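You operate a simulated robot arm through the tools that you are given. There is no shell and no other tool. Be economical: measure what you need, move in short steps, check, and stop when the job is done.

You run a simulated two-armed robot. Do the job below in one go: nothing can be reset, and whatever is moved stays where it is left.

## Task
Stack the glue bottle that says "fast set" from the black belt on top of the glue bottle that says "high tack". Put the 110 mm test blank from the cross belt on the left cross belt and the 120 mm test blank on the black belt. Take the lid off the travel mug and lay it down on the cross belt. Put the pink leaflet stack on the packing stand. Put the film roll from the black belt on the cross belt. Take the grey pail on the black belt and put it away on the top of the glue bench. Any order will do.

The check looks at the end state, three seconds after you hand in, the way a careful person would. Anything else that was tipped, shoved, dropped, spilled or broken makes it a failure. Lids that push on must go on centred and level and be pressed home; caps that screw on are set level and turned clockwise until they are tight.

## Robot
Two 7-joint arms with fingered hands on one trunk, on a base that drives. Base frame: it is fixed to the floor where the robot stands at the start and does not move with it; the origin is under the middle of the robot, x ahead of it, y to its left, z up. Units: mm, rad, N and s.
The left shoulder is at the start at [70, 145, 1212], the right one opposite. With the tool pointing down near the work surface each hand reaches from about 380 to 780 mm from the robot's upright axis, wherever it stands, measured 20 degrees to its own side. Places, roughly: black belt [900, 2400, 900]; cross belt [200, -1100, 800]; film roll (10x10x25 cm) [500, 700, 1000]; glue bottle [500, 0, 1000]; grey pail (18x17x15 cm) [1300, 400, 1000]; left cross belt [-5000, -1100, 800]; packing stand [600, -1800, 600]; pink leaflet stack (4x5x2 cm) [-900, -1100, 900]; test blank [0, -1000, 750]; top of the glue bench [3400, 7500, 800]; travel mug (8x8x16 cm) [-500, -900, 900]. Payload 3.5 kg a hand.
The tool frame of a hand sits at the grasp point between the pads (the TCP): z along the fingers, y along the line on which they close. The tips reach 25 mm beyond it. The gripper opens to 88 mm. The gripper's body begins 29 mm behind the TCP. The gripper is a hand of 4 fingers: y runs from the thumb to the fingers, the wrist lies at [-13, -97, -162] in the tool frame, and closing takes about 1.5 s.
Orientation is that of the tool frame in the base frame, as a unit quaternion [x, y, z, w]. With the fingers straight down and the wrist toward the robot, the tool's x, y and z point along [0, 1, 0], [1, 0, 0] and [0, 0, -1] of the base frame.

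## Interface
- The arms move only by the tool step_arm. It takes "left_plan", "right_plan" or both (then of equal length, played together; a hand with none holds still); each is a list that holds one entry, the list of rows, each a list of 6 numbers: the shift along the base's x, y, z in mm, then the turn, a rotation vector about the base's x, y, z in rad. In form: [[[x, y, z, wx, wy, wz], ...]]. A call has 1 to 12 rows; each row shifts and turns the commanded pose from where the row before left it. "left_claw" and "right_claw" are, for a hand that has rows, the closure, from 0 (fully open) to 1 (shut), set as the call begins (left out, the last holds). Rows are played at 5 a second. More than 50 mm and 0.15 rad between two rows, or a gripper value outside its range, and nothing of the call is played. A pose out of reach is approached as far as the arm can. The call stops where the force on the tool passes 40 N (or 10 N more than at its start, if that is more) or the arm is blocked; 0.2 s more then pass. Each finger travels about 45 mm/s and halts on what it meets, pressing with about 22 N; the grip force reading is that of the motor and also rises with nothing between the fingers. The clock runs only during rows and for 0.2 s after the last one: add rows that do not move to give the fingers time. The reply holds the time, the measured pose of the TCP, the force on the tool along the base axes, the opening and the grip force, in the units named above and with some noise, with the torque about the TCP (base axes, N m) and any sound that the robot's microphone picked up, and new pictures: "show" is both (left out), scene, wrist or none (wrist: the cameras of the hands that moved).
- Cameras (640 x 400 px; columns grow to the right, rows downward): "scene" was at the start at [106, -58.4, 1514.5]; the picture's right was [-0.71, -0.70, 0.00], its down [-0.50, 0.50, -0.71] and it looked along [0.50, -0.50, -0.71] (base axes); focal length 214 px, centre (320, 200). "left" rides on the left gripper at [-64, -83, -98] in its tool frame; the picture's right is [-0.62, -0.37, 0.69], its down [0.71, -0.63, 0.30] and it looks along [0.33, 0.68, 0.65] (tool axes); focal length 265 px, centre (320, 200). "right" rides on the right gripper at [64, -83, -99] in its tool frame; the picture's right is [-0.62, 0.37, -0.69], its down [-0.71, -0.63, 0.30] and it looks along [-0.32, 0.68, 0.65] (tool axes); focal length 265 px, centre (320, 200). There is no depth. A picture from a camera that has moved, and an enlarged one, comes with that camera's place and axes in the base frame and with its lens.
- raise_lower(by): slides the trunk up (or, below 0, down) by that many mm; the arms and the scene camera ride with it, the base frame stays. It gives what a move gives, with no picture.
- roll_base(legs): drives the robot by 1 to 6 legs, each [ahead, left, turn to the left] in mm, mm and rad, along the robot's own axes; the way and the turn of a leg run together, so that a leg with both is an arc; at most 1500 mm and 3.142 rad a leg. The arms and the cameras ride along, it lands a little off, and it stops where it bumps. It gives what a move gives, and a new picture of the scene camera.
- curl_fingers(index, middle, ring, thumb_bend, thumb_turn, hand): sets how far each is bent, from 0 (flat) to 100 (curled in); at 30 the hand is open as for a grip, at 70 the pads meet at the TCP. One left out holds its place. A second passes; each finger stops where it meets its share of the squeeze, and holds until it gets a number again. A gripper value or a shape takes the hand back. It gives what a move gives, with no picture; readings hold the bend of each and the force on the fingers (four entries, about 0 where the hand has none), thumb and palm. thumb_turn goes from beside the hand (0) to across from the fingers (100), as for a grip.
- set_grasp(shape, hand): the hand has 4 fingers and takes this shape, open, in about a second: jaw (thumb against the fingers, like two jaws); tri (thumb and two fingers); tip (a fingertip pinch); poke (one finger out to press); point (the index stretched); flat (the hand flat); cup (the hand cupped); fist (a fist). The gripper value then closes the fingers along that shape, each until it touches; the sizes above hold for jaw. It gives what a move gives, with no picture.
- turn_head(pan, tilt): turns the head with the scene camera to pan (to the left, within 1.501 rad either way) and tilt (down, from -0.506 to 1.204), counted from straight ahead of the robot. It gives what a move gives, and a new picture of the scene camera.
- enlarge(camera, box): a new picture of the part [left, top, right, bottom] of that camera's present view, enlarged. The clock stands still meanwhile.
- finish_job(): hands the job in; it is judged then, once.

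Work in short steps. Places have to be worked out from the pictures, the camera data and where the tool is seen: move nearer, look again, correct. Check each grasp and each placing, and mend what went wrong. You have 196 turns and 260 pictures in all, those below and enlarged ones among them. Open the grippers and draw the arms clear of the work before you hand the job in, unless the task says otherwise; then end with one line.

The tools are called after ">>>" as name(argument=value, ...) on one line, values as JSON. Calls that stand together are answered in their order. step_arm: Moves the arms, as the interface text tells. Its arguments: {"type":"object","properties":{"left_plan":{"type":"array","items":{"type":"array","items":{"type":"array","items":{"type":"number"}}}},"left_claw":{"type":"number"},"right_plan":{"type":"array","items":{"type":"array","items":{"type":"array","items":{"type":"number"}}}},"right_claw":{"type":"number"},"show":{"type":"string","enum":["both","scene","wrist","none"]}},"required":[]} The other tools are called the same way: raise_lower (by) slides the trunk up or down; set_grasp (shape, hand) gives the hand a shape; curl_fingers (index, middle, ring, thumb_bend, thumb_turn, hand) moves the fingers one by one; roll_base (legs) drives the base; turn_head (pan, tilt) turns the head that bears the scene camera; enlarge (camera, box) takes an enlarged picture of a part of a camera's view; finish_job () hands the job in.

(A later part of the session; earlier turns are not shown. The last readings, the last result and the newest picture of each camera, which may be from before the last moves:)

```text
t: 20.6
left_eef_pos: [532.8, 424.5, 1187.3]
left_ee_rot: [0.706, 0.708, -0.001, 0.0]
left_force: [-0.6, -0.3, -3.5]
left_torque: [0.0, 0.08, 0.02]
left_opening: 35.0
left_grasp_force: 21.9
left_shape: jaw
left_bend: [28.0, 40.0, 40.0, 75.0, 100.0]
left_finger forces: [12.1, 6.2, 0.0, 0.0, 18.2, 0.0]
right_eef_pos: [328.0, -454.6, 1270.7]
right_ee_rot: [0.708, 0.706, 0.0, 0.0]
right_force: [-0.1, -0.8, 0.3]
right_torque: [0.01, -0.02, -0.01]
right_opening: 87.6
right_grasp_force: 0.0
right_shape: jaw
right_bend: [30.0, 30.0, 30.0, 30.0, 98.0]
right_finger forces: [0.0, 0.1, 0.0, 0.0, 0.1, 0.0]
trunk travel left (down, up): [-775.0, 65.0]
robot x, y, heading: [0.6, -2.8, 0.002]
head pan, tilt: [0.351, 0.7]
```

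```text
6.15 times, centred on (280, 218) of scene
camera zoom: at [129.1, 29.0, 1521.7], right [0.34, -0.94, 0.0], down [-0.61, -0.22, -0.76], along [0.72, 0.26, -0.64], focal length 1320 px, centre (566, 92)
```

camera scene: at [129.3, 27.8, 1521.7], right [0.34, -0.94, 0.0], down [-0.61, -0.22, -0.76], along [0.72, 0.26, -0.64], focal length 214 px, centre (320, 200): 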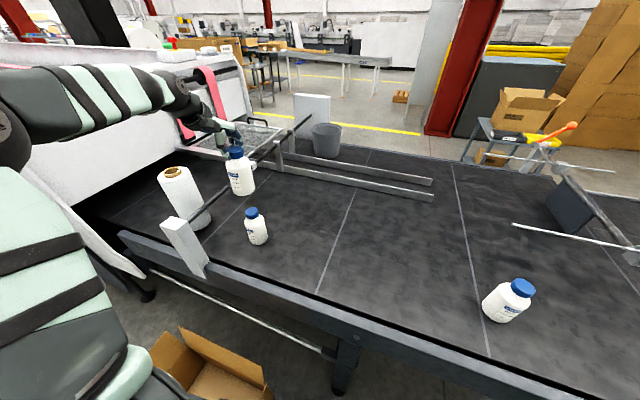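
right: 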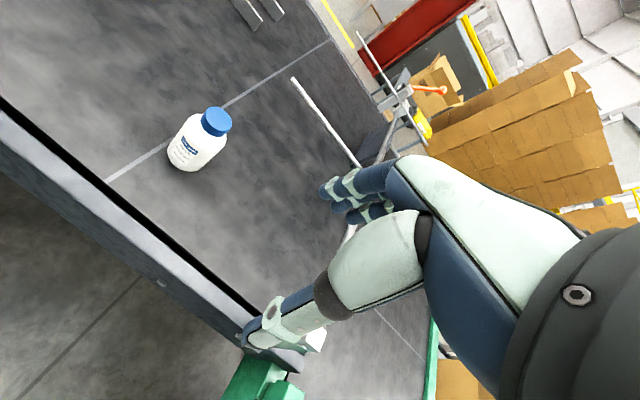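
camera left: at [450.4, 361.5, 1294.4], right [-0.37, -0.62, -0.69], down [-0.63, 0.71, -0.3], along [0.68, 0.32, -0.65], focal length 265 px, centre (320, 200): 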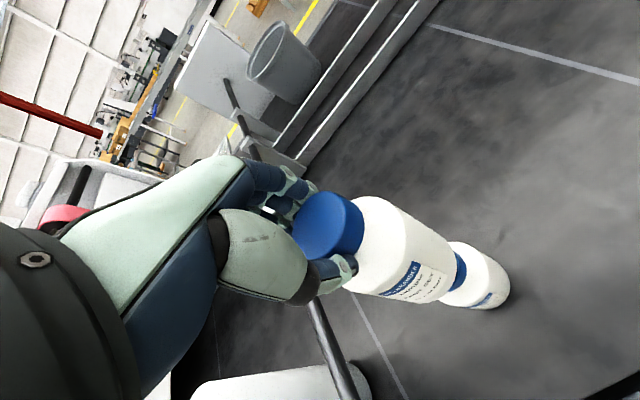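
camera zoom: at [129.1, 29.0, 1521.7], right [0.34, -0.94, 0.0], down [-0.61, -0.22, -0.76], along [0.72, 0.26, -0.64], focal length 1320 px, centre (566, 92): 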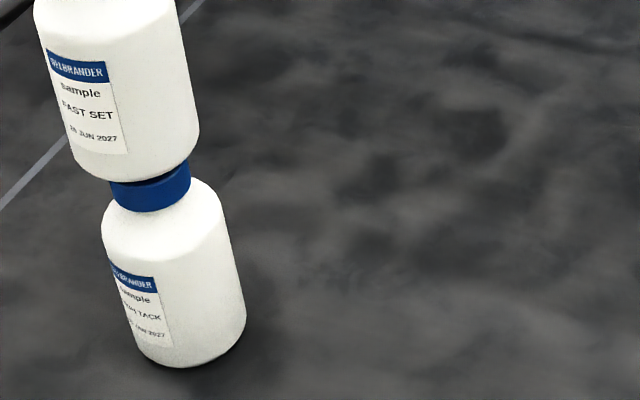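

Still no contact and well lined up. I continue down.

>>> step_arm(left_plan=[[[0, 0, -3, 0, 0, 0], [0, 0, -2, 0, 0, 0], [0, 0, -2, 0, 0, 0], [0, 0, 0, 0, 0, 0]]], show="none")

>>> enlarge(camera="scene", box=[255, 185, 305, 250])

```text
t: 21.6
left_eef_pos: [533.2, 423.7, 1181.4]
left_ee_rot: [0.707, 0.707, -0.001, -0.001]
left_force: [0.1, 0.1, -3.7]
left_torque: [0.03, 0.05, 0.02]
left_opening: 35.3
left_grasp_force: 22.4
left_shape: jaw
left_bend: [28.0, 40.0, 40.0, 75.0, 100.0]
left_finger forces: [12.1, 6.2, 0.0, 0.0, 18.2, 0.1]
right_eef_pos: [326.6, -454.2, 1272.0]
right_ee_rot: [0.708, 0.706, 0.0, 0.0]
right_force: [-0.6, -0.8, -0.5]
right_torque: [0.01, 0.03, 0.04]
right_opening: 87.6
right_grasp_force: 0.1
right_shape: jaw
right_bend: [30.0, 30.0, 30.0, 30.0, 98.0]
right_finger forces: [0.0, 0.1, 0.0, 0.1, 0.0, 0.1]
trunk travel left (down, up): [-775.0, 65.0]
robot x, y, heading: [0.7, -1.4, -0.001]
head pan, tilt: [0.351, 0.7]
```

```text
6.15 times, centred on (280, 218) of scene
camera zoom: at [129.1, 29.0, 1521.7], right [0.34, -0.94, 0.0], down [-0.61, -0.22, -0.76], along [0.72, 0.26, -0.64], focal length 1320 px, centre (566, 92)
```

zoom: 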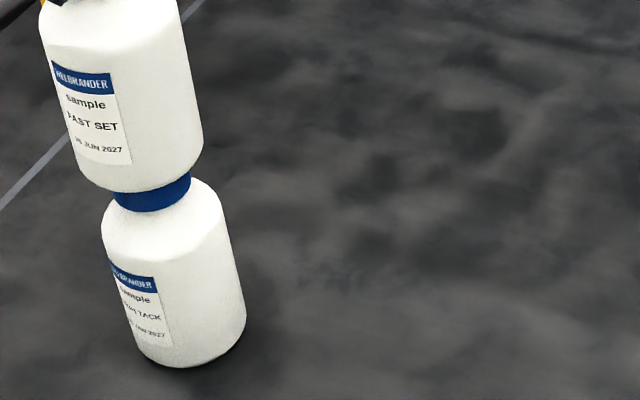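

No contact yet; a few mm more.

>>> step_arm(left_plan=[[[0, 0, -2, 0, 0, 0], [0, 0, -2, 0, 0, 0], [0, 0, 0, 0, 0, 0]]], show="none")

>>> step_arm(left_plan=[[[0, 0, -2, 0, 0, 0], [0, 0, 0, 0, 0, 0]]], show="none")

>>> enlarge(camera="scene", box=[255, 185, 305, 250])

```text
t: 22.4
left_eef_pos: [531.5, 425.8, 1178.8]
left_ee_rot: [0.707, 0.708, 0.002, 0.001]
left_force: [-1.0, 1.6, 5.0]
left_torque: [0.02, -0.12, 0.03]
left_opening: 35.0
left_grasp_force: 22.3
left_shape: jaw
left_bend: [28.0, 40.0, 40.0, 75.0, 100.0]
left_finger forces: [12.5, 7.0, 0.0, 0.1, 19.6, 0.1]
right_eef_pos: [324.7, -455.9, 1271.4]
right_ee_rot: [0.708, 0.706, 0.0, 0.001]
right_force: [-0.7, -0.6, -0.2]
right_torque: [-0.03, 0.01, 0.01]
right_opening: 87.3
right_grasp_force: 0.1
right_shape: jaw
right_bend: [30.0, 30.0, 30.0, 30.0, 98.0]
right_finger forces: [0.1, 0.0, 0.0, 0.0, 0.0, 0.0]
trunk travel left (down, up): [-775.0, 65.0]
robot x, y, heading: [-2.0, 1.2, -0.001]
head pan, tilt: [0.351, 0.7]
```

```text
t: 23.0
left_eef_pos: [530.3, 424.5, 1178.6]
left_ee_rot: [0.707, 0.708, 0.002, 0.001]
left_force: [-0.6, 2.7, 9.0]
left_torque: [0.05, -0.19, 0.03]
left_opening: 35.0
left_grasp_force: 21.6
left_shape: jaw
left_bend: [27.0, 40.0, 40.0, 75.0, 100.0]
left_finger forces: [13.1, 7.4, 0.0, 0.0, 20.1, 0.0]
right_eef_pos: [324.6, -455.2, 1270.5]
right_ee_rot: [0.708, 0.706, 0.001, 0.001]
right_force: [0.0, -0.2, 0.8]
right_torque: [0.02, 0.02, 0.03]
right_opening: 87.8
right_grasp_force: 0.1
right_shape: jaw
right_bend: [30.0, 30.0, 30.0, 30.0, 98.0]
right_finger forces: [0.1, 0.1, 0.0, 0.1, 0.0, 0.0]
trunk travel left (down, up): [-775.0, 65.0]
robot x, y, heading: [2.2, -5.5, 0.001]
head pan, tilt: [0.351, 0.7]
```

```text
6.15 times, centred on (280, 218) of scene
camera zoom: at [126.7, 27.9, 1522.1], right [0.34, -0.94, 0.0], down [-0.6, -0.22, -0.77], along [0.72, 0.26, -0.64], focal length 1320 px, centre (566, 92)
```

zoom: 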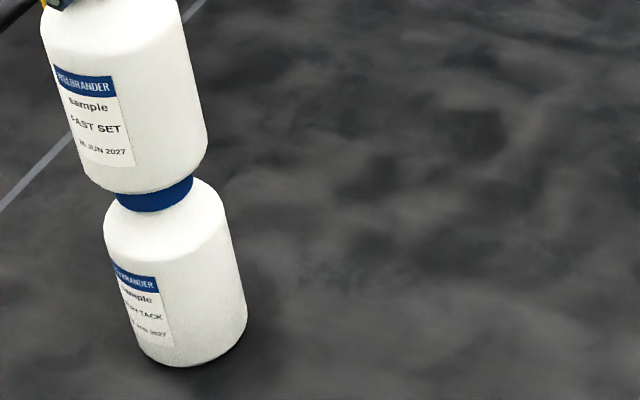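

Contact at bottle height ≈138 mm. I ease off the press by 2 mm, then open.

>>> step_arm(left_plan=[[[0, 0, 2, 0, 0, 0], [0, 0, 0, 0, 0, 0]]], show="none")

>>> step_arm(left_plan=[[[0, 0, 0, 0, 0, 0], [0, 0, 0, 0, 0, 0], [0, 0, 0, 0, 0, 0], [0, 0, 0, 0, 0, 0], [0, 0, 0, 0, 0, 0], [0, 0, 0, 0, 0, 0], [0, 0, 0, 0, 0, 0]]], left_claw=0, show="wrist")

>>> enlarge(camera="scene", box=[200, 130, 320, 250])

```text
t: 23.6
left_eef_pos: [530.8, 423.8, 1177.7]
left_ee_rot: [0.707, 0.707, -0.001, 0.0]
left_force: [0.4, 1.6, 4.0]
left_torque: [0.04, -0.13, 0.04]
left_opening: 35.2
left_grasp_force: 21.4
left_shape: jaw
left_bend: [27.0, 40.0, 40.0, 75.0, 100.0]
left_finger forces: [13.1, 7.1, 0.0, 0.0, 19.3, 0.1]
right_eef_pos: [326.9, -455.8, 1271.9]
right_ee_rot: [0.708, 0.706, 0.0, 0.0]
right_force: [0.5, -0.9, 0.2]
right_torque: [0.03, 0.02, -0.01]
right_opening: 87.6
right_grasp_force: 0.1
right_shape: jaw
right_bend: [30.0, 30.0, 30.0, 30.0, 98.0]
right_finger forces: [0.0, 0.1, 0.0, 0.0, 0.1, 0.1]
trunk travel left (down, up): [-775.0, 65.0]
robot x, y, heading: [1.4, 1.2, -0.003]
head pan, tilt: [0.351, 0.7]
```

```text
t: 25.2
left_eef_pos: [532.2, 424.0, 1179.5]
left_ee_rot: [0.707, 0.707, 0.0, 0.0]
left_force: [0.3, 0.7, -1.4]
left_torque: [-0.01, -0.02, 0.01]
left_opening: 87.6
left_grasp_force: 0.1
left_shape: jaw
left_bend: [30.0, 30.0, 30.0, 30.0, 98.0]
left_finger forces: [0.0, 0.1, 0.1, 0.0, 0.1, 0.0]
right_eef_pos: [327.3, -456.3, 1271.2]
right_ee_rot: [0.708, 0.706, -0.001, 0.001]
right_force: [0.6, -0.1, 0.5]
right_torque: [0.03, 0.0, 0.0]
right_opening: 87.6
right_grasp_force: 0.0
right_shape: jaw
right_bend: [30.0, 30.0, 30.0, 30.0, 98.0]
right_finger forces: [0.0, 0.0, 0.0, 0.0, 0.1, 0.0]
trunk travel left (down, up): [-775.0, 65.0]
robot x, y, heading: [-1.8, 1.2, -0.001]
head pan, tilt: [0.351, 0.7]
camera left: at [449.2, 359.0, 1276.5], right [-0.37, -0.62, -0.69], down [-0.63, 0.71, -0.3], along [0.68, 0.33, -0.65], focal length 265 px, centre (320, 200)
```

left: 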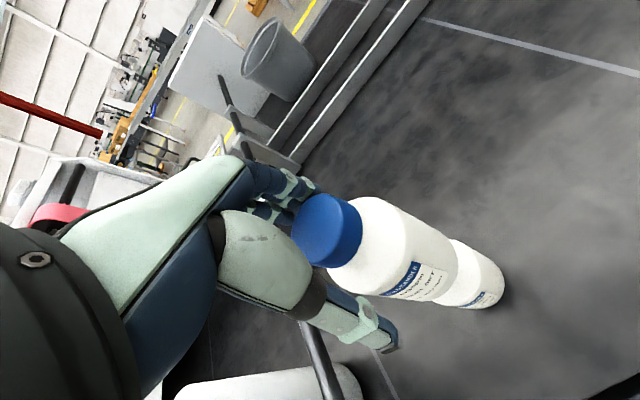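

```text
3.33 times, centred on (260, 190) of scene
camera zoom: at [128.5, 28.5, 1521.8], right [0.34, -0.94, 0.0], down [-0.6, -0.22, -0.76], along [0.72, 0.26, -0.64], focal length 715 px, centre (520, 233)
```

zoom: 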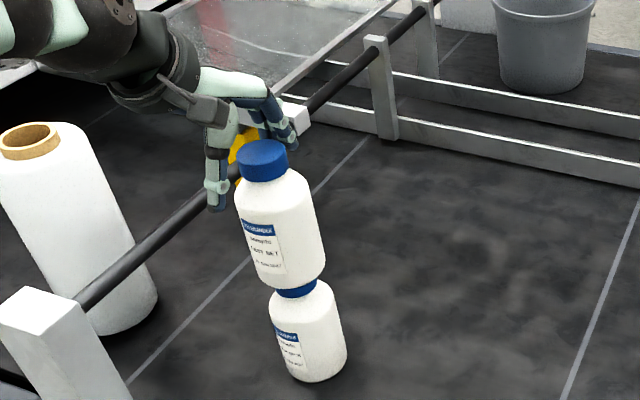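

The stack stands upright on its own. I withdraw the left hand straight up, then back.

>>> step_arm(left_plan=[[[0, 0, 30, 0, 0, 0], [0, 0, 40, 0, 0, 0], [0, 0, 40, 0, 0, 0], [-20, -30, 30, 0, 0, 0], [-20, -40, 0, 0, 0, 0], [-20, -40, 0, 0, 0, 0]]], show="scene")

>>> enlarge(camera="scene", box=[130, 100, 370, 290])

>>> enlarge(camera="scene", box=[150, 155, 230, 235])

```text
t: 26.6
left_eef_pos: [471.1, 311.8, 1321.0]
left_ee_rot: [0.706, 0.708, 0.0, -0.001]
left_force: [0.8, 0.0, -0.9]
left_torque: [0.04, 0.01, -0.01]
left_opening: 87.7
left_grasp_force: 0.1
left_shape: jaw
left_bend: [30.0, 30.0, 30.0, 30.0, 98.0]
left_finger forces: [0.0, 0.0, 0.0, 0.1, 0.1, 0.1]
right_eef_pos: [326.7, -458.6, 1270.1]
right_ee_rot: [0.708, 0.707, 0.001, 0.0]
right_force: [-0.1, 0.3, 0.2]
right_torque: [0.0, -0.03, -0.03]
right_opening: 87.8
right_grasp_force: 0.0
right_shape: jaw
right_bend: [30.0, 30.0, 30.0, 30.0, 98.0]
right_finger forces: [0.0, 0.0, 0.0, 0.0, 0.0, 0.0]
trunk travel left (down, up): [-775.0, 65.0]
robot x, y, heading: [-0.6, -0.7, 0.002]
head pan, tilt: [0.351, 0.7]
camera scene: at [128.5, 25.5, 1521.9], right [0.34, -0.94, 0.0], down [-0.6, -0.22, -0.77], along [0.72, 0.26, -0.64], focal length 214 px, centre (320, 200)
```

scene: 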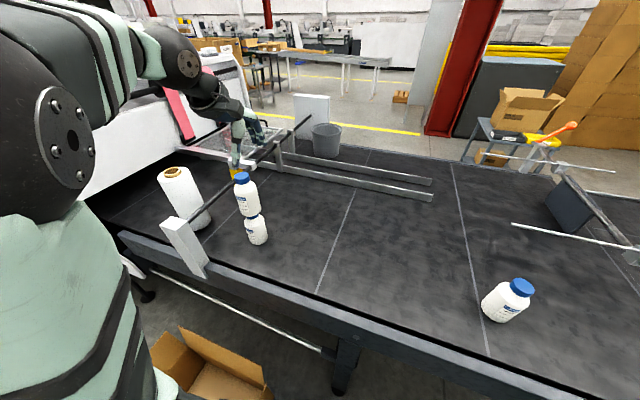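

```text
2.11 times, centred on (250, 195) of scene
camera zoom: at [128.5, 25.5, 1521.9], right [0.34, -0.94, 0.0], down [-0.6, -0.22, -0.77], along [0.72, 0.26, -0.64], focal length 452 px, centre (467, 210)
```

zoom: 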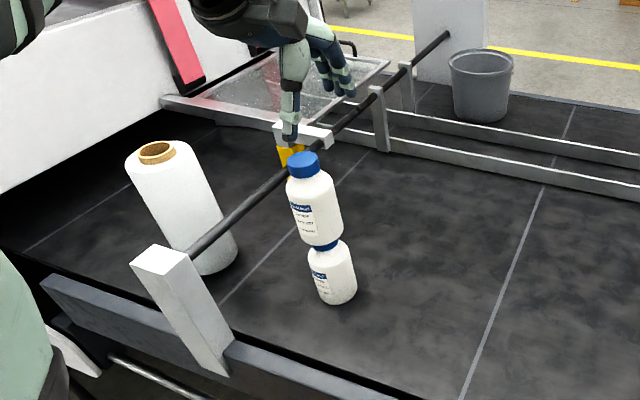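

```text
5.00 times, centred on (190, 195) of scene
camera zoom: at [128.5, 25.5, 1521.9], right [0.34, -0.94, 0.0], down [-0.6, -0.22, -0.77], along [0.72, 0.26, -0.64], focal length 1072 px, centre (970, 225)
```

zoom: 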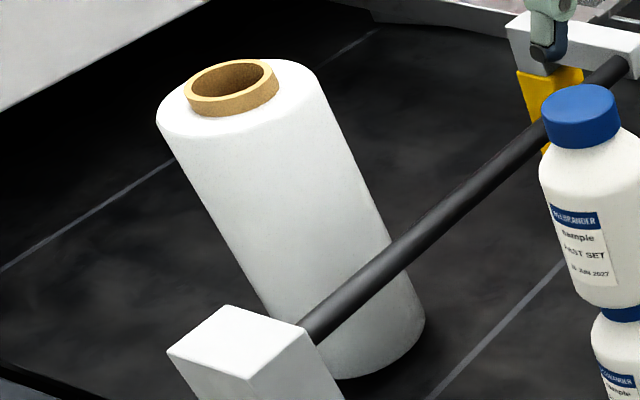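

The stack is good. The roll has a cardboard core stub about 15 mm proud, standing near [515, 675]. A carton is on the floor near the base on the left, so I look there before driving.

>>> turn_head(pan=1.1, tilt=1.0)

>>> turn_head(pan=1.5, tilt=0.5)

```text
t: 27.7
left_eef_pos: [472.7, 313.9, 1320.8]
left_ee_rot: [0.707, 0.707, 0.0, 0.001]
left_force: [-0.8, 0.7, -0.2]
left_torque: [0.02, 0.04, 0.01]
left_opening: 87.7
left_grasp_force: 0.0
left_shape: jaw
left_bend: [30.0, 30.0, 30.0, 30.0, 98.0]
left_finger forces: [0.0, 0.0, 0.0, 0.0, 0.0, 0.1]
right_eef_pos: [327.1, -456.2, 1270.9]
right_ee_rot: [0.707, 0.707, 0.001, 0.0]
right_force: [-0.2, -0.4, 0.1]
right_torque: [0.03, 0.01, -0.04]
right_opening: 87.8
right_grasp_force: 0.2
right_shape: jaw
right_bend: [30.0, 30.0, 30.0, 30.0, 98.0]
right_finger forces: [0.0, 0.0, 0.0, 0.1, 0.0, 0.0]
trunk travel left (down, up): [-775.0, 65.0]
robot x, y, heading: [3.5, 1.6, -0.002]
head pan, tilt: [1.1, 1.0]
camera scene: at [80.5, 61.0, 1498.5], right [0.89, -0.45, 0.0], down [-0.38, -0.75, -0.54], along [0.25, 0.48, -0.84], focal length 214 px, centre (320, 200)
```

scene: 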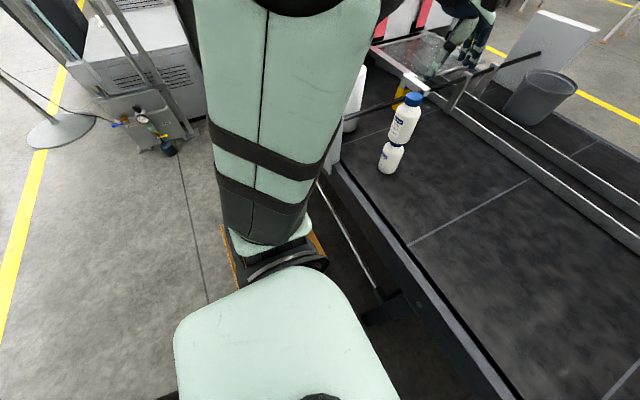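

```text
t: 28.6
left_eef_pos: [472.6, 313.8, 1320.0]
left_ee_rot: [0.707, 0.708, -0.001, 0.0]
left_force: [-0.1, -0.4, -0.4]
left_torque: [0.03, 0.02, -0.01]
left_opening: 87.6
left_grasp_force: 0.1
left_shape: jaw
left_bend: [30.0, 30.0, 30.0, 30.0, 98.0]
left_finger forces: [0.1, 0.1, 0.0, 0.0, 0.0, 0.0]
right_eef_pos: [326.8, -456.1, 1271.7]
right_ee_rot: [0.708, 0.707, 0.0, 0.001]
right_force: [0.4, -0.2, -0.5]
right_torque: [-0.01, 0.02, 0.03]
right_opening: 87.3
right_grasp_force: 0.2
right_shape: jaw
right_bend: [30.0, 30.0, 30.0, 30.0, 98.0]
right_finger forces: [0.0, 0.0, 0.0, 0.1, 0.0, 0.1]
trunk travel left (down, up): [-775.0, 65.0]
robot x, y, heading: [0.2, -1.9, 0.001]
head pan, tilt: [1.499, 0.499]
camera scene: at [55.2, 90.0, 1539.5], right [1.0, -0.07, 0.0], down [-0.03, -0.48, -0.88], along [0.06, 0.88, -0.48], focal length 214 px, centre (320, 200)
```

scene: 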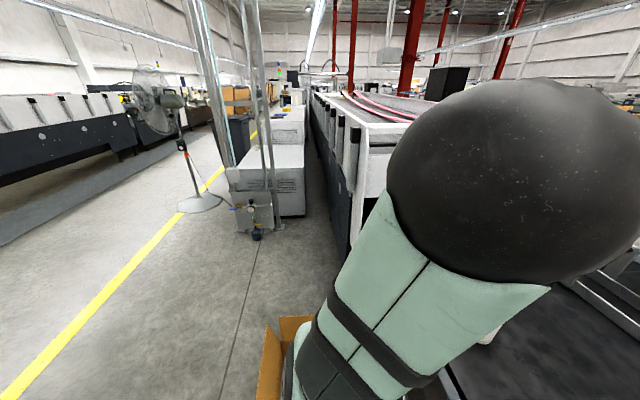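

The carton lies close by the base on the left, partly hidden by the arm. I turn the robot in place to the left to see it properly.

>>> roll_base(legs=[[0, 0, 0.7]])

>>> turn_head(pan=0.5, tilt=0.9)

```text
t: 30.9
left_eef_pos: [152.6, 545.3, 1319.6]
left_ee_rot: [0.416, 0.909, 0.001, -0.001]
left_force: [-0.1, 0.6, -0.2]
left_torque: [0.01, 0.01, 0.04]
left_opening: 87.7
left_grasp_force: 0.0
left_shape: jaw
left_bend: [30.0, 30.0, 30.0, 30.0, 98.0]
left_finger forces: [0.0, 0.0, 0.0, 0.0, 0.1, 0.1]
right_eef_pos: [545.9, -131.6, 1270.4]
right_ee_rot: [0.417, 0.909, 0.0, 0.0]
right_force: [-0.1, 0.8, -0.3]
right_torque: [0.01, -0.01, 0.01]
right_opening: 87.8
right_grasp_force: 0.1
right_shape: jaw
right_bend: [30.0, 30.0, 30.0, 30.0, 98.0]
right_finger forces: [0.1, 0.1, 0.1, 0.0, 0.1, 0.1]
trunk travel left (down, up): [-775.0, 65.0]
robot x, y, heading: [2.2, -3.8, 0.712]
head pan, tilt: [1.499, 0.499]
camera scene: at [-17.5, 104.6, 1539.6], right [0.8, 0.6, 0.0], down [0.29, -0.38, -0.88], along [-0.52, 0.7, -0.48], focal length 214 px, centre (320, 200)
```

scene: 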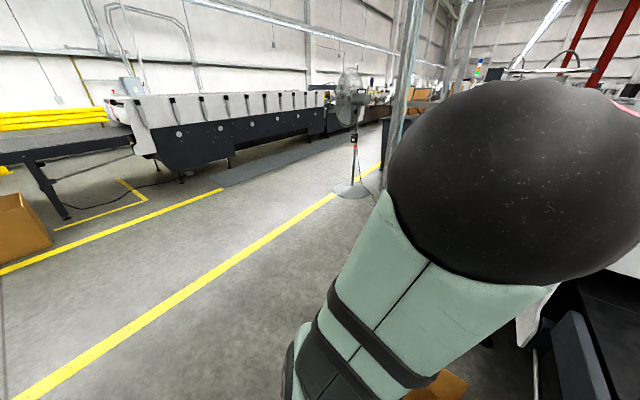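

```text
t: 32.2
left_eef_pos: [154.6, 546.6, 1320.4]
left_ee_rot: [0.416, 0.909, 0.001, 0.0]
left_force: [-0.4, -0.7, -0.4]
left_torque: [-0.04, 0.0, 0.01]
left_opening: 87.8
left_grasp_force: 0.1
left_shape: jaw
left_bend: [30.0, 30.0, 30.0, 30.0, 98.0]
left_finger forces: [0.0, 0.0, 0.0, 0.1, 0.0, 0.1]
right_eef_pos: [545.6, -131.8, 1272.2]
right_ee_rot: [0.417, 0.909, -0.001, 0.001]
right_force: [0.8, -0.3, -0.8]
right_torque: [0.01, 0.01, -0.02]
right_opening: 87.6
right_grasp_force: 0.0
right_shape: jaw
right_bend: [30.0, 30.0, 30.0, 30.0, 98.0]
right_finger forces: [0.0, 0.1, 0.1, 0.1, 0.0, 0.0]
trunk travel left (down, up): [-775.0, 65.0]
robot x, y, heading: [0.2, 3.7, 0.713]
head pan, tilt: [0.499, 0.901]
camera scene: at [63.1, 102.7, 1505.7], right [0.94, -0.35, 0.0], down [-0.28, -0.73, -0.62], along [0.22, 0.58, -0.78], focal length 214 px, centre (320, 200)
```

scene: 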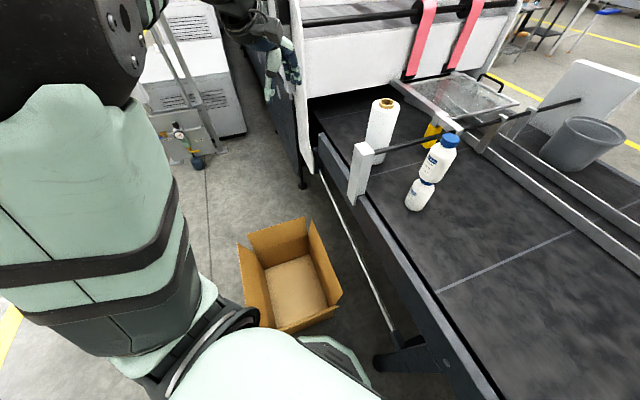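

The carton almost touches the robot's left side, so I must not go left. I test how wide the hand opens with the fingers flat, for a body grip on the 100 mm roll.

>>> curl_fingers(hand="left", index=0, middle=0, ring=0, thumb_bend=0, thumb_turn=100)

>>> enlarge(camera="left", box=[0, 0, 640, 400])

>>> enlarge(camera="scene", box=[320, 70, 480, 220])

```text
t: 33.2
left_eef_pos: [152.2, 547.3, 1320.0]
left_ee_rot: [0.416, 0.909, 0.0, 0.0]
left_force: [0.4, -0.4, 0.5]
left_torque: [-0.02, 0.0, -0.03]
left_opening: 132.2
left_grasp_force: 0.1
left_shape: fingers
left_bend: [0.0, 0.0, 0.0, 0.0, 95.0]
left_finger forces: [0.1, 0.0, 0.1, 0.1, 0.0, 0.1]
right_eef_pos: [544.1, -132.3, 1270.5]
right_ee_rot: [0.417, 0.909, 0.0, 0.001]
right_force: [0.2, -0.2, -0.1]
right_torque: [-0.01, 0.03, 0.02]
right_opening: 87.6
right_grasp_force: 0.2
right_shape: jaw
right_bend: [30.0, 30.0, 30.0, 30.0, 98.0]
right_finger forces: [0.1, 0.0, 0.0, 0.1, 0.0, 0.0]
trunk travel left (down, up): [-775.0, 65.0]
robot x, y, heading: [-3.0, -0.7, 0.711]
head pan, tilt: [0.499, 0.901]
```

```text
1.00 times, centred on (320, 200) of left (not enlarged: the box is as wide or as high as the picture)
camera zoom: at [132.3, 442.9, 1417.9], right [0.13, -0.71, -0.69], down [-0.94, 0.13, -0.3], along [0.31, 0.69, -0.65], focal length 265 px, centre (320, 200)
```

zoom: 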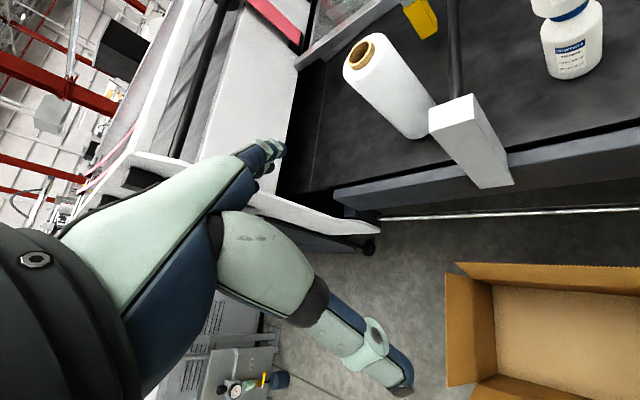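

```text
2.67 times, centred on (400, 145) of scene
camera zoom: at [63.2, 102.7, 1505.7], right [0.94, -0.35, 0.0], down [-0.28, -0.73, -0.62], along [0.22, 0.58, -0.78], focal length 572 px, centre (107, 347)
```

zoom: 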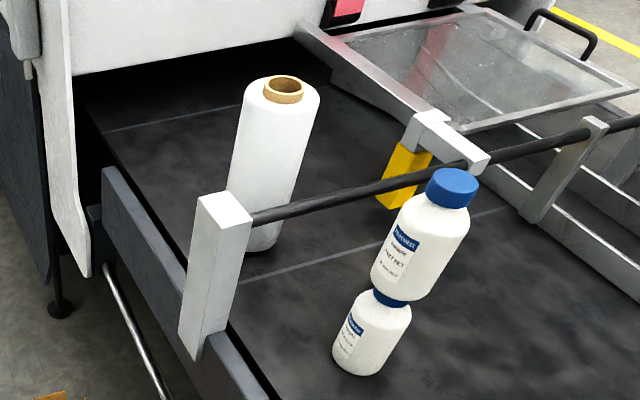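

The hand opens to 132 mm, enough for the roll. Two views put the stub top at [517, 672, 1153]. I shift the base 80 mm toward the belt (away from the carton) and turn a bit.

>>> roll_base(legs=[[61, -52, 0.09]])

```text
t: 34.2
left_eef_pos: [178.8, 560.7, 1321.5]
left_ee_rot: [0.377, 0.926, 0.002, 0.002]
left_force: [-0.8, 0.0, -0.4]
left_torque: [-0.01, -0.02, -0.01]
left_opening: 132.7
left_grasp_force: 0.0
left_shape: fingers
left_bend: [0.0, 0.0, 0.0, 0.0, 95.0]
left_finger forces: [0.1, 0.1, 0.0, 0.1, 0.0, 0.0]
right_eef_pos: [629.1, -82.7, 1274.2]
right_ee_rot: [0.378, 0.926, 0.002, 0.003]
right_force: [0.0, -0.3, -0.7]
right_torque: [-0.01, 0.0, -0.02]
right_opening: 87.6
right_grasp_force: 0.1
right_shape: jaw
right_bend: [30.0, 30.0, 30.0, 30.0, 98.0]
right_finger forces: [0.0, 0.1, 0.0, 0.0, 0.1, 0.0]
trunk travel left (down, up): [-775.0, 65.0]
robot x, y, heading: [80.3, 2.3, 0.793]
head pan, tilt: [0.499, 0.901]
camera scene: at [126.6, 110.2, 1506.1], right [0.96, -0.27, 0.0], down [-0.21, -0.75, -0.62], along [0.17, 0.6, -0.78], focal length 214 px, centre (320, 200)
```

scene: 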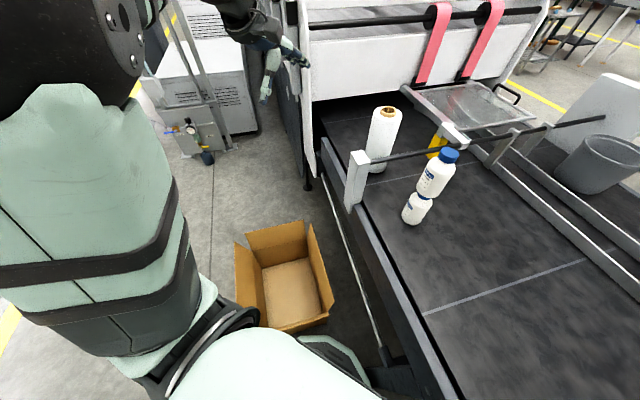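

I bring the left hand over the roll, well above it.

>>> step_arm(left_plan=[[[42, 14, -7, 0, 0, 0], [42, 14, -7, 0, 0, 0], [42, 14, -7, 0, 0, 0], [42, 14, -7, 0, 0, 0], [42, 14, -7, 0, 0, 0], [42, 14, -7, 0, 0, 0], [42, 14, -7, 0, 0, 0], [44, 14, -7, 0, 0, 0], [0, 0, 0, 0, 0, 0]]])

```text
t: 36.2
left_eef_pos: [440.4, 649.7, 1277.7]
left_ee_rot: [0.378, 0.926, -0.001, -0.001]
left_force: [-0.1, -0.2, 0.2]
left_torque: [-0.03, 0.03, 0.05]
left_opening: 132.5
left_grasp_force: 0.1
left_shape: fingers
left_bend: [0.0, 0.0, 0.0, 0.0, 95.0]
left_finger forces: [0.0, 0.0, 0.0, 0.0, 0.0, 0.0]
left hand out of reach, approached as far as the arm can: row 7, 8
right_eef_pos: [635.1, -79.9, 1271.3]
right_ee_rot: [0.379, 0.925, -0.001, 0.001]
right_force: [0.5, 0.2, 0.3]
right_torque: [0.0, 0.03, -0.01]
right_opening: 87.9
right_grasp_force: 0.1
right_shape: jaw
right_bend: [30.0, 30.0, 30.0, 30.0, 98.0]
right_finger forces: [0.0, 0.1, 0.0, 0.0, 0.1, 0.1]
trunk travel left (down, up): [-775.0, 65.0]
robot x, y, heading: [81.2, 7.6, 0.8]
head pan, tilt: [0.499, 0.901]
camera scene: at [135.4, 113.1, 1505.4], right [0.96, -0.27, 0.0], down [-0.21, -0.75, -0.62], along [0.17, 0.6, -0.78], focal length 214 px, centre (320, 200)
camera left: at [428.8, 544.6, 1376.0], right [0.19, -0.7, -0.69], down [-0.95, 0.05, -0.3], along [0.24, 0.71, -0.66], focal length 265 px, centre (320, 200)
```

scene: 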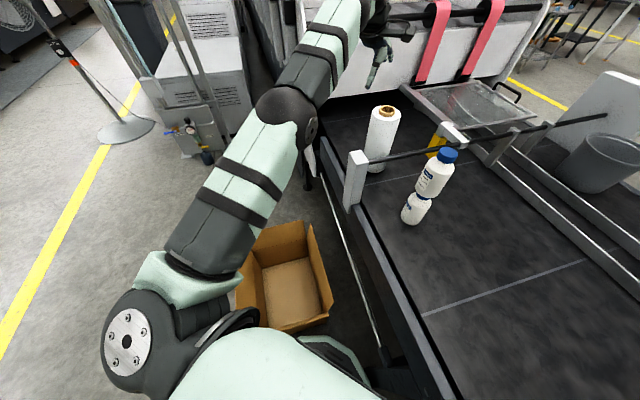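
left: 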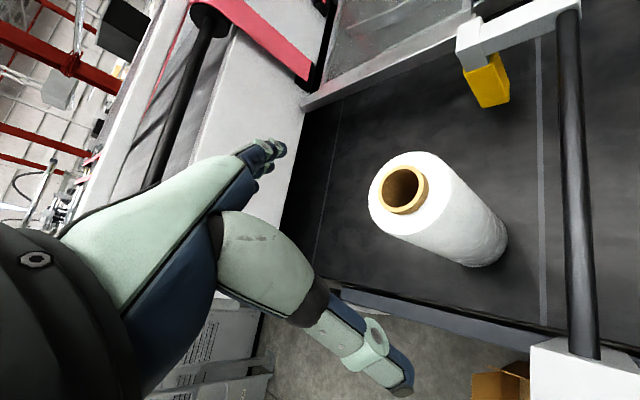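

The arm runs out of reach 80 mm short. With the robot facing straight ahead the left shoulder comes nearer to the roll, so I pull the hand back and up and turn the base back.

>>> step_arm(left_plan=[[[-25, -35, 15, 0, 0, 0], [-25, -35, 15, 0, 0, 0], [-25, -35, 15, 0, 0, 0], [-25, -35, 15, 0, 0, 0]]], show="none")

>>> roll_base(legs=[[0, 0, -0.65]])

>>> turn_head(pan=0.7, tilt=0.7)

```text
t: 37.2
left_eef_pos: [332.5, 503.6, 1338.6]
left_ee_rot: [0.378, 0.926, 0.003, 0.0]
left_force: [-0.6, 0.0, 0.1]
left_torque: [0.0, -0.03, 0.01]
left_opening: 132.5
left_grasp_force: 0.1
left_shape: fingers
left_bend: [0.0, 0.0, 0.0, 0.0, 95.0]
left_finger forces: [0.0, 0.0, 0.0, 0.0, 0.0, 0.0]
right_eef_pos: [632.2, -85.6, 1272.2]
right_ee_rot: [0.379, 0.926, 0.002, 0.002]
right_force: [0.2, -0.4, -0.4]
right_torque: [0.03, -0.03, 0.01]
right_opening: 87.5
right_grasp_force: 0.2
right_shape: jaw
right_bend: [30.0, 30.0, 30.0, 30.0, 98.0]
right_finger forces: [0.0, 0.0, 0.1, 0.0, 0.0, 0.1]
trunk travel left (down, up): [-775.0, 65.0]
robot x, y, heading: [78.9, 2.4, 0.796]
head pan, tilt: [0.499, 0.901]
```

```text
t: 39.4
left_eef_pos: [587.6, 249.4, 1336.4]
left_ee_rot: [0.654, 0.756, 0.0, 0.0]
left_force: [-0.2, 0.5, -0.3]
left_torque: [0.01, 0.02, 0.0]
left_opening: 132.5
left_grasp_force: 0.0
left_shape: fingers
left_bend: [0.0, 0.0, 0.0, 0.0, 95.0]
left_finger forces: [0.0, 0.0, 0.0, 0.1, 0.1, 0.0]
right_eef_pos: [467.2, -399.6, 1270.7]
right_ee_rot: [0.656, 0.755, -0.001, 0.001]
right_force: [0.3, -0.2, -0.3]
right_torque: [-0.03, -0.02, 0.01]
right_opening: 87.9
right_grasp_force: 0.1
right_shape: jaw
right_bend: [30.0, 30.0, 30.0, 30.0, 98.0]
right_finger forces: [0.1, 0.0, 0.0, 0.0, 0.0, 0.0]
trunk travel left (down, up): [-775.0, 65.0]
robot x, y, heading: [78.2, 0.7, 0.145]
head pan, tilt: [0.499, 0.901]
camera scene: at [188.3, 56.1, 1505.6], right [0.6, -0.8, 0.0], down [-0.63, -0.47, -0.62], along [0.5, 0.37, -0.78], focal length 214 px, centre (320, 200)
```

scene: 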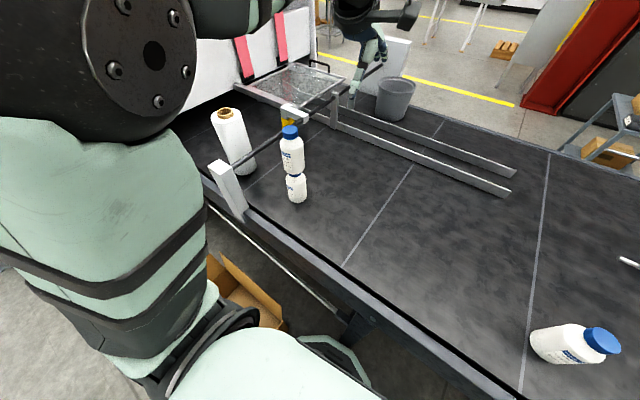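

```text
t: 40.1
left_eef_pos: [588.6, 248.1, 1336.3]
left_ee_rot: [0.654, 0.757, -0.001, -0.001]
left_force: [-0.5, -0.3, 0.8]
left_torque: [0.03, -0.03, -0.02]
left_opening: 132.2
left_grasp_force: 0.1
left_shape: fingers
left_bend: [0.0, 0.0, 0.0, 0.0, 95.0]
left_finger forces: [0.1, 0.2, 0.0, 0.0, 0.0, 0.0]
right_eef_pos: [468.6, -402.0, 1270.6]
right_ee_rot: [0.655, 0.756, 0.0, 0.001]
right_force: [0.0, 1.4, -0.2]
right_torque: [-0.01, -0.04, 0.0]
right_opening: 87.5
right_grasp_force: 0.0
right_shape: jaw
right_bend: [30.0, 30.0, 30.0, 30.0, 98.0]
right_finger forces: [0.0, 0.0, 0.0, 0.1, 0.1, 0.0]
trunk travel left (down, up): [-775.0, 65.0]
robot x, y, heading: [77.9, 1.9, 0.139]
head pan, tilt: [0.7, 0.7]
camera scene: at [184.2, 73.6, 1521.8], right [0.75, -0.67, 0.0], down [-0.43, -0.48, -0.76], along [0.51, 0.57, -0.64], focal length 214 px, centre (320, 200)
```

scene: 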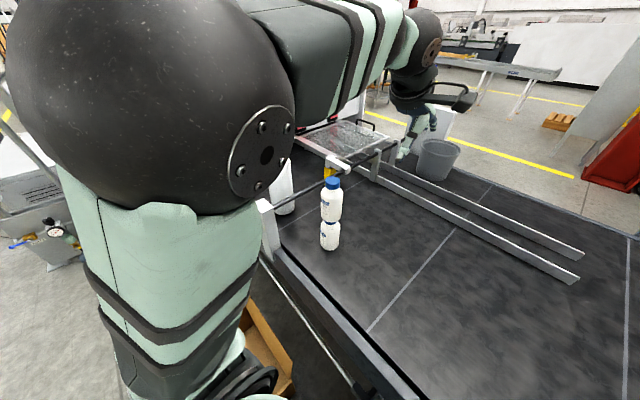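

Now the roll is in reach. I swing the left hand high past the stack to above the roll, turning its yaw by 0.5 rad.

>>> step_arm(left_plan=[[[-8, 47, 0, 0, 0, 0.055], [-8, 47, 0, 0, 0, 0.055], [-8, 47, 0, 0, 0, 0.055], [-8, 47, 0, 0, 0, 0.055], [-8, 47, -5, 0, 0, 0.055], [-8, 47, -10, 0, 0, 0.055], [-8, 47, -15, 0, 0, 0.055], [-8, 47, -20, 0, 0, 0.055], [-7, 47, -20, 0, 0, 0.055], [0, 0, 0, 0, 0, 0]]])

```text
refused: row 8 steps farther than a row can; nothing moved
```

Row 8 was slightly over 50 mm; I resend it with smaller steps.

>>> step_arm(left_plan=[[[-8, 44, 0, 0, 0, 0.05], [-8, 44, 0, 0, 0, 0.05], [-8, 44, 0, 0, 0, 0.05], [-8, 44, 0, 0, 0, 0.05], [-8, 44, -5, 0, 0, 0.05], [-8, 44, -10, 0, 0, 0.05], [-8, 44, -10, 0, 0, 0.05], [-8, 44, -15, 0, 0, 0.05], [-7, 44, -15, 0, 0, 0.05], [0, 26, -15, 0, 0, 0.05], [0, 0, 0, 0, 0, 0]]])

```text
t: 42.5
left_eef_pos: [515.8, 671.5, 1267.9]
left_ee_rot: [0.447, 0.895, 0.0, 0.0]
left_force: [-1.0, -0.7, -0.1]
left_torque: [-0.01, -0.03, 0.0]
left_opening: 132.7
left_grasp_force: 0.0
left_shape: fingers
left_bend: [0.0, 0.0, 0.0, 0.0, 95.0]
left_finger forces: [0.0, 0.1, 0.0, 0.0, 0.1, 0.0]
right_eef_pos: [467.3, -401.9, 1270.4]
right_ee_rot: [0.656, 0.755, 0.001, 0.001]
right_force: [0.1, -0.2, -0.1]
right_torque: [0.01, 0.01, 0.01]
right_opening: 87.5
right_grasp_force: 0.1
right_shape: jaw
right_bend: [30.0, 30.0, 30.0, 30.0, 98.0]
right_finger forces: [0.1, 0.1, 0.0, 0.0, 0.0, 0.0]
trunk travel left (down, up): [-775.0, 65.0]
robot x, y, heading: [81.7, 4.4, 0.142]
head pan, tilt: [0.7, 0.7]
camera scene: at [183.9, 72.7, 1521.9], right [0.75, -0.67, 0.0], down [-0.43, -0.48, -0.77], along [0.51, 0.57, -0.64], focal length 214 px, centre (320, 200)
camera left: at [489.2, 569.2, 1365.6], right [0.08, -0.72, -0.69], down [-0.93, 0.19, -0.3], along [0.35, 0.67, -0.65], focal length 265 px, centre (320, 200)
```

scene: 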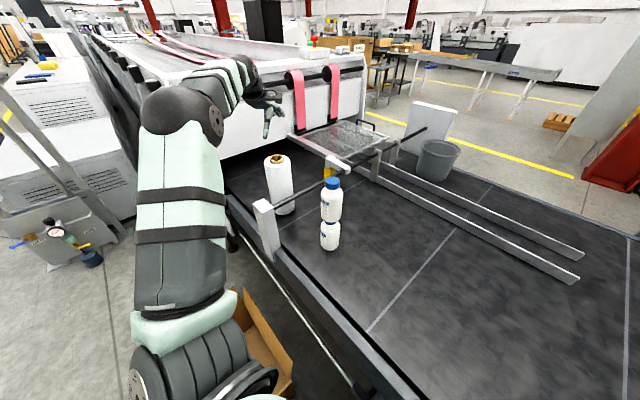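
left: 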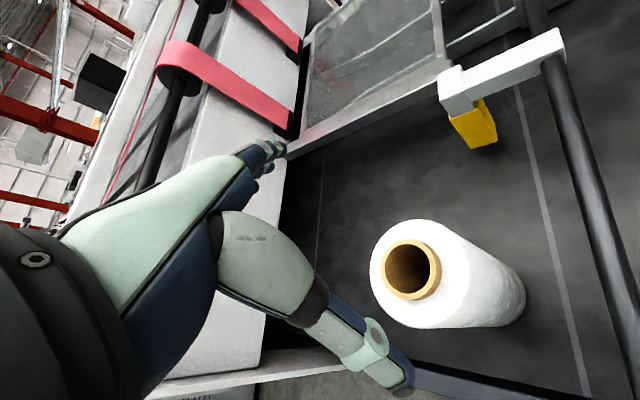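

The hand is centred over the roll ([519,673] by wrist view). I lower until the tips are near the top face and look.

>>> step_arm(left_plan=[[[1, 0, -30, 0, 0, 0], [1, 0, -30, 0, 0, 0], [0, 0, -25, 0, 0, 0]]])

>>> enlarge(camera="scene", box=[230, 60, 350, 220])

```text
t: 43.3
left_eef_pos: [520.5, 672.1, 1181.3]
left_ee_rot: [0.447, 0.895, 0.0, 0.0]
left_force: [-0.6, 0.4, 0.1]
left_torque: [0.01, 0.0, 0.0]
left_opening: 132.5
left_grasp_force: 0.0
left_shape: fingers
left_bend: [0.0, 0.0, 0.0, 0.0, 95.0]
left_finger forces: [0.0, 0.0, 0.0, 0.0, 0.0, 0.0]
right_eef_pos: [468.4, -400.0, 1271.7]
right_ee_rot: [0.656, 0.755, 0.0, 0.0]
right_force: [0.8, 0.5, 0.3]
right_torque: [-0.03, 0.02, 0.01]
right_opening: 87.7
right_grasp_force: 0.1
right_shape: jaw
right_bend: [30.0, 30.0, 30.0, 30.0, 98.0]
right_finger forces: [0.0, 0.0, 0.0, 0.0, 0.1, 0.0]
trunk travel left (down, up): [-775.0, 65.0]
robot x, y, heading: [84.1, 4.7, 0.143]
head pan, tilt: [0.7, 0.7]
camera scene: at [184.5, 74.1, 1521.8], right [0.75, -0.67, 0.0], down [-0.43, -0.48, -0.76], along [0.51, 0.57, -0.64], focal length 214 px, centre (320, 200)
camera left: at [492.9, 568.3, 1279.0], right [0.08, -0.72, -0.69], down [-0.93, 0.19, -0.3], along [0.35, 0.67, -0.65], focal length 265 px, centre (320, 200)
```

scene: 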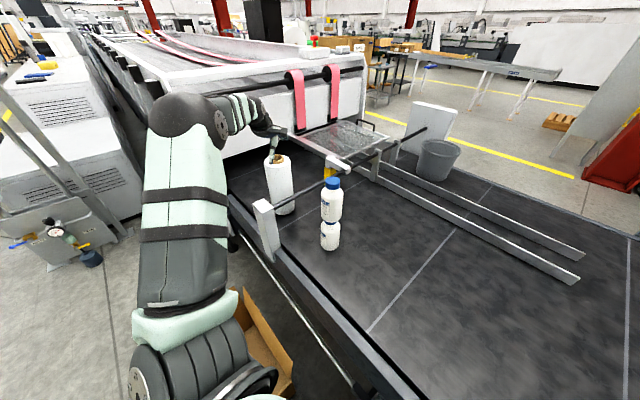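
left: 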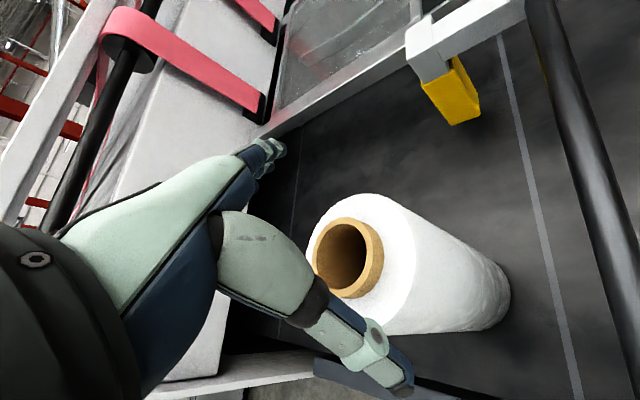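

```text
2.50 times, centred on (290, 140) of scene
camera zoom: at [184.5, 74.1, 1521.8], right [0.75, -0.67, 0.0], down [-0.43, -0.48, -0.76], along [0.51, 0.57, -0.64], focal length 536 px, centre (395, 350)
```

zoom: 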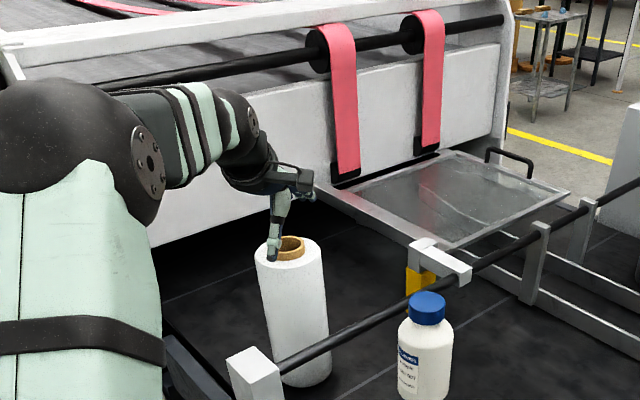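

Thumb and fingers clear the roll's rim by about 15 mm each side. I lower over the roll in small steps.

>>> step_arm(left_plan=[[[-1, 0, -16, 0, 0, 0], [0, 0, -15, 0, 0, 0], [0, 0, -14, 0, 0, 0], [0, 0, 0, 0, 0, 0]]], show="wrist")

>>> enlarge(camera="scene", box=[230, 60, 350, 220])

```text
t: 44.3
left_eef_pos: [518.3, 670.5, 1136.5]
left_ee_rot: [0.447, 0.895, 0.0, 0.0]
left_force: [-0.3, -0.3, 0.3]
left_torque: [-0.01, 0.0, 0.01]
left_opening: 132.6
left_grasp_force: 0.0
left_shape: fingers
left_bend: [0.0, 0.0, 0.0, 0.0, 95.0]
left_finger forces: [0.0, 0.0, 0.0, 0.0, 0.0, 0.1]
right_eef_pos: [467.4, -400.9, 1271.7]
right_ee_rot: [0.655, 0.756, -0.001, 0.001]
right_force: [-0.7, -0.5, 0.5]
right_torque: [0.01, -0.03, -0.01]
right_opening: 87.7
right_grasp_force: 0.0
right_shape: jaw
right_bend: [30.0, 30.0, 30.0, 30.0, 98.0]
right_finger forces: [0.0, 0.0, 0.1, 0.0, 0.0, 0.1]
trunk travel left (down, up): [-775.0, 65.0]
robot x, y, heading: [76.9, 5.0, 0.141]
head pan, tilt: [0.7, 0.7]
camera left: at [490.4, 568.7, 1234.0], right [0.08, -0.72, -0.69], down [-0.93, 0.19, -0.3], along [0.35, 0.67, -0.65], focal length 265 px, centre (320, 200)
```

left: 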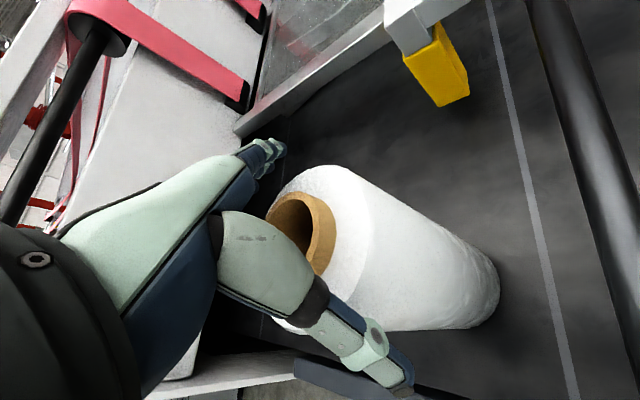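

```text
2.50 times, centred on (290, 140) of scene
camera zoom: at [184.1, 73.6, 1521.8], right [0.75, -0.67, 0.0], down [-0.43, -0.48, -0.76], along [0.51, 0.57, -0.64], focal length 536 px, centre (395, 350)
```

zoom: 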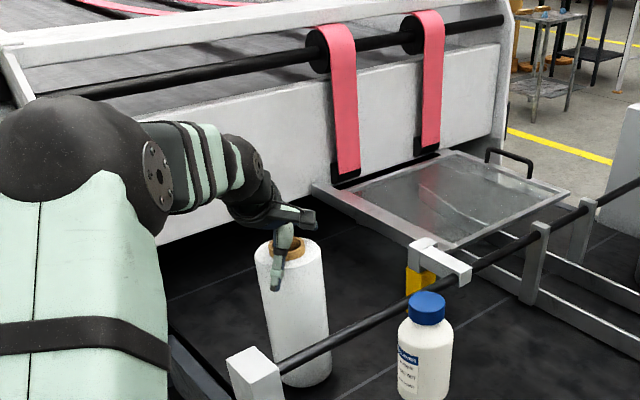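

The hand straddles the roll with no contact. I close the grip.

>>> step_arm(left_plan=[[[0, 0, 0, 0, 0, 0], [0, 0, 0, 0, 0, 0], [0, 0, 0, 0, 0, 0], [0, 0, 0, 0, 0, 0], [0, 0, 0, 0, 0, 0], [0, 0, 0, 0, 0, 0], [0, 0, 0, 0, 0, 0], [0, 0, 0, 0, 0, 0]]], left_claw=1, show="wrist")

>>> enlarge(camera="scene", box=[230, 60, 350, 220])

```text
t: 46.1
left_eef_pos: [517.5, 668.3, 1141.6]
left_ee_rot: [0.447, 0.895, 0.003, 0.001]
left_force: [4.0, 2.4, 18.8]
left_torque: [0.31, -0.5, 0.01]
left_opening: 77.8
left_grasp_force: 22.3
left_shape: jaw
left_bend: [21.0, 30.0, 30.0, 27.0, 97.0]
left_finger forces: [24.8, 9.2, 3.2, 0.0, 30.2, 0.0]
right_eef_pos: [467.2, -403.9, 1270.2]
right_ee_rot: [0.656, 0.755, 0.001, 0.0]
right_force: [-0.4, -0.1, -0.5]
right_torque: [0.0, 0.0, 0.03]
right_opening: 87.7
right_grasp_force: 0.0
right_shape: jaw
right_bend: [30.0, 30.0, 30.0, 30.0, 98.0]
right_finger forces: [0.1, 0.1, 0.0, 0.0, 0.0, 0.0]
trunk travel left (down, up): [-775.0, 65.0]
robot x, y, heading: [77.3, 5.6, 0.145]
head pan, tilt: [0.7, 0.7]
camera left: at [489.5, 566.2, 1236.9], right [0.08, -0.71, -0.7], down [-0.93, 0.19, -0.31], along [0.35, 0.67, -0.65], focal length 265 px, centre (320, 200)
```

left: 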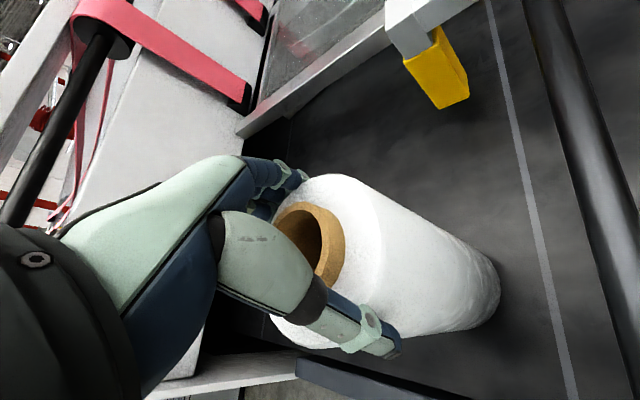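

```text
2.50 times, centred on (290, 140) of scene
camera zoom: at [182.6, 70.3, 1522.2], right [0.75, -0.67, 0.0], down [-0.43, -0.48, -0.77], along [0.51, 0.57, -0.64], focal length 536 px, centre (395, 350)
```

zoom: 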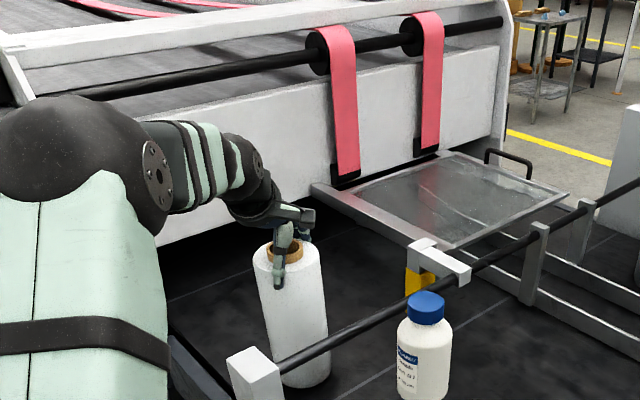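

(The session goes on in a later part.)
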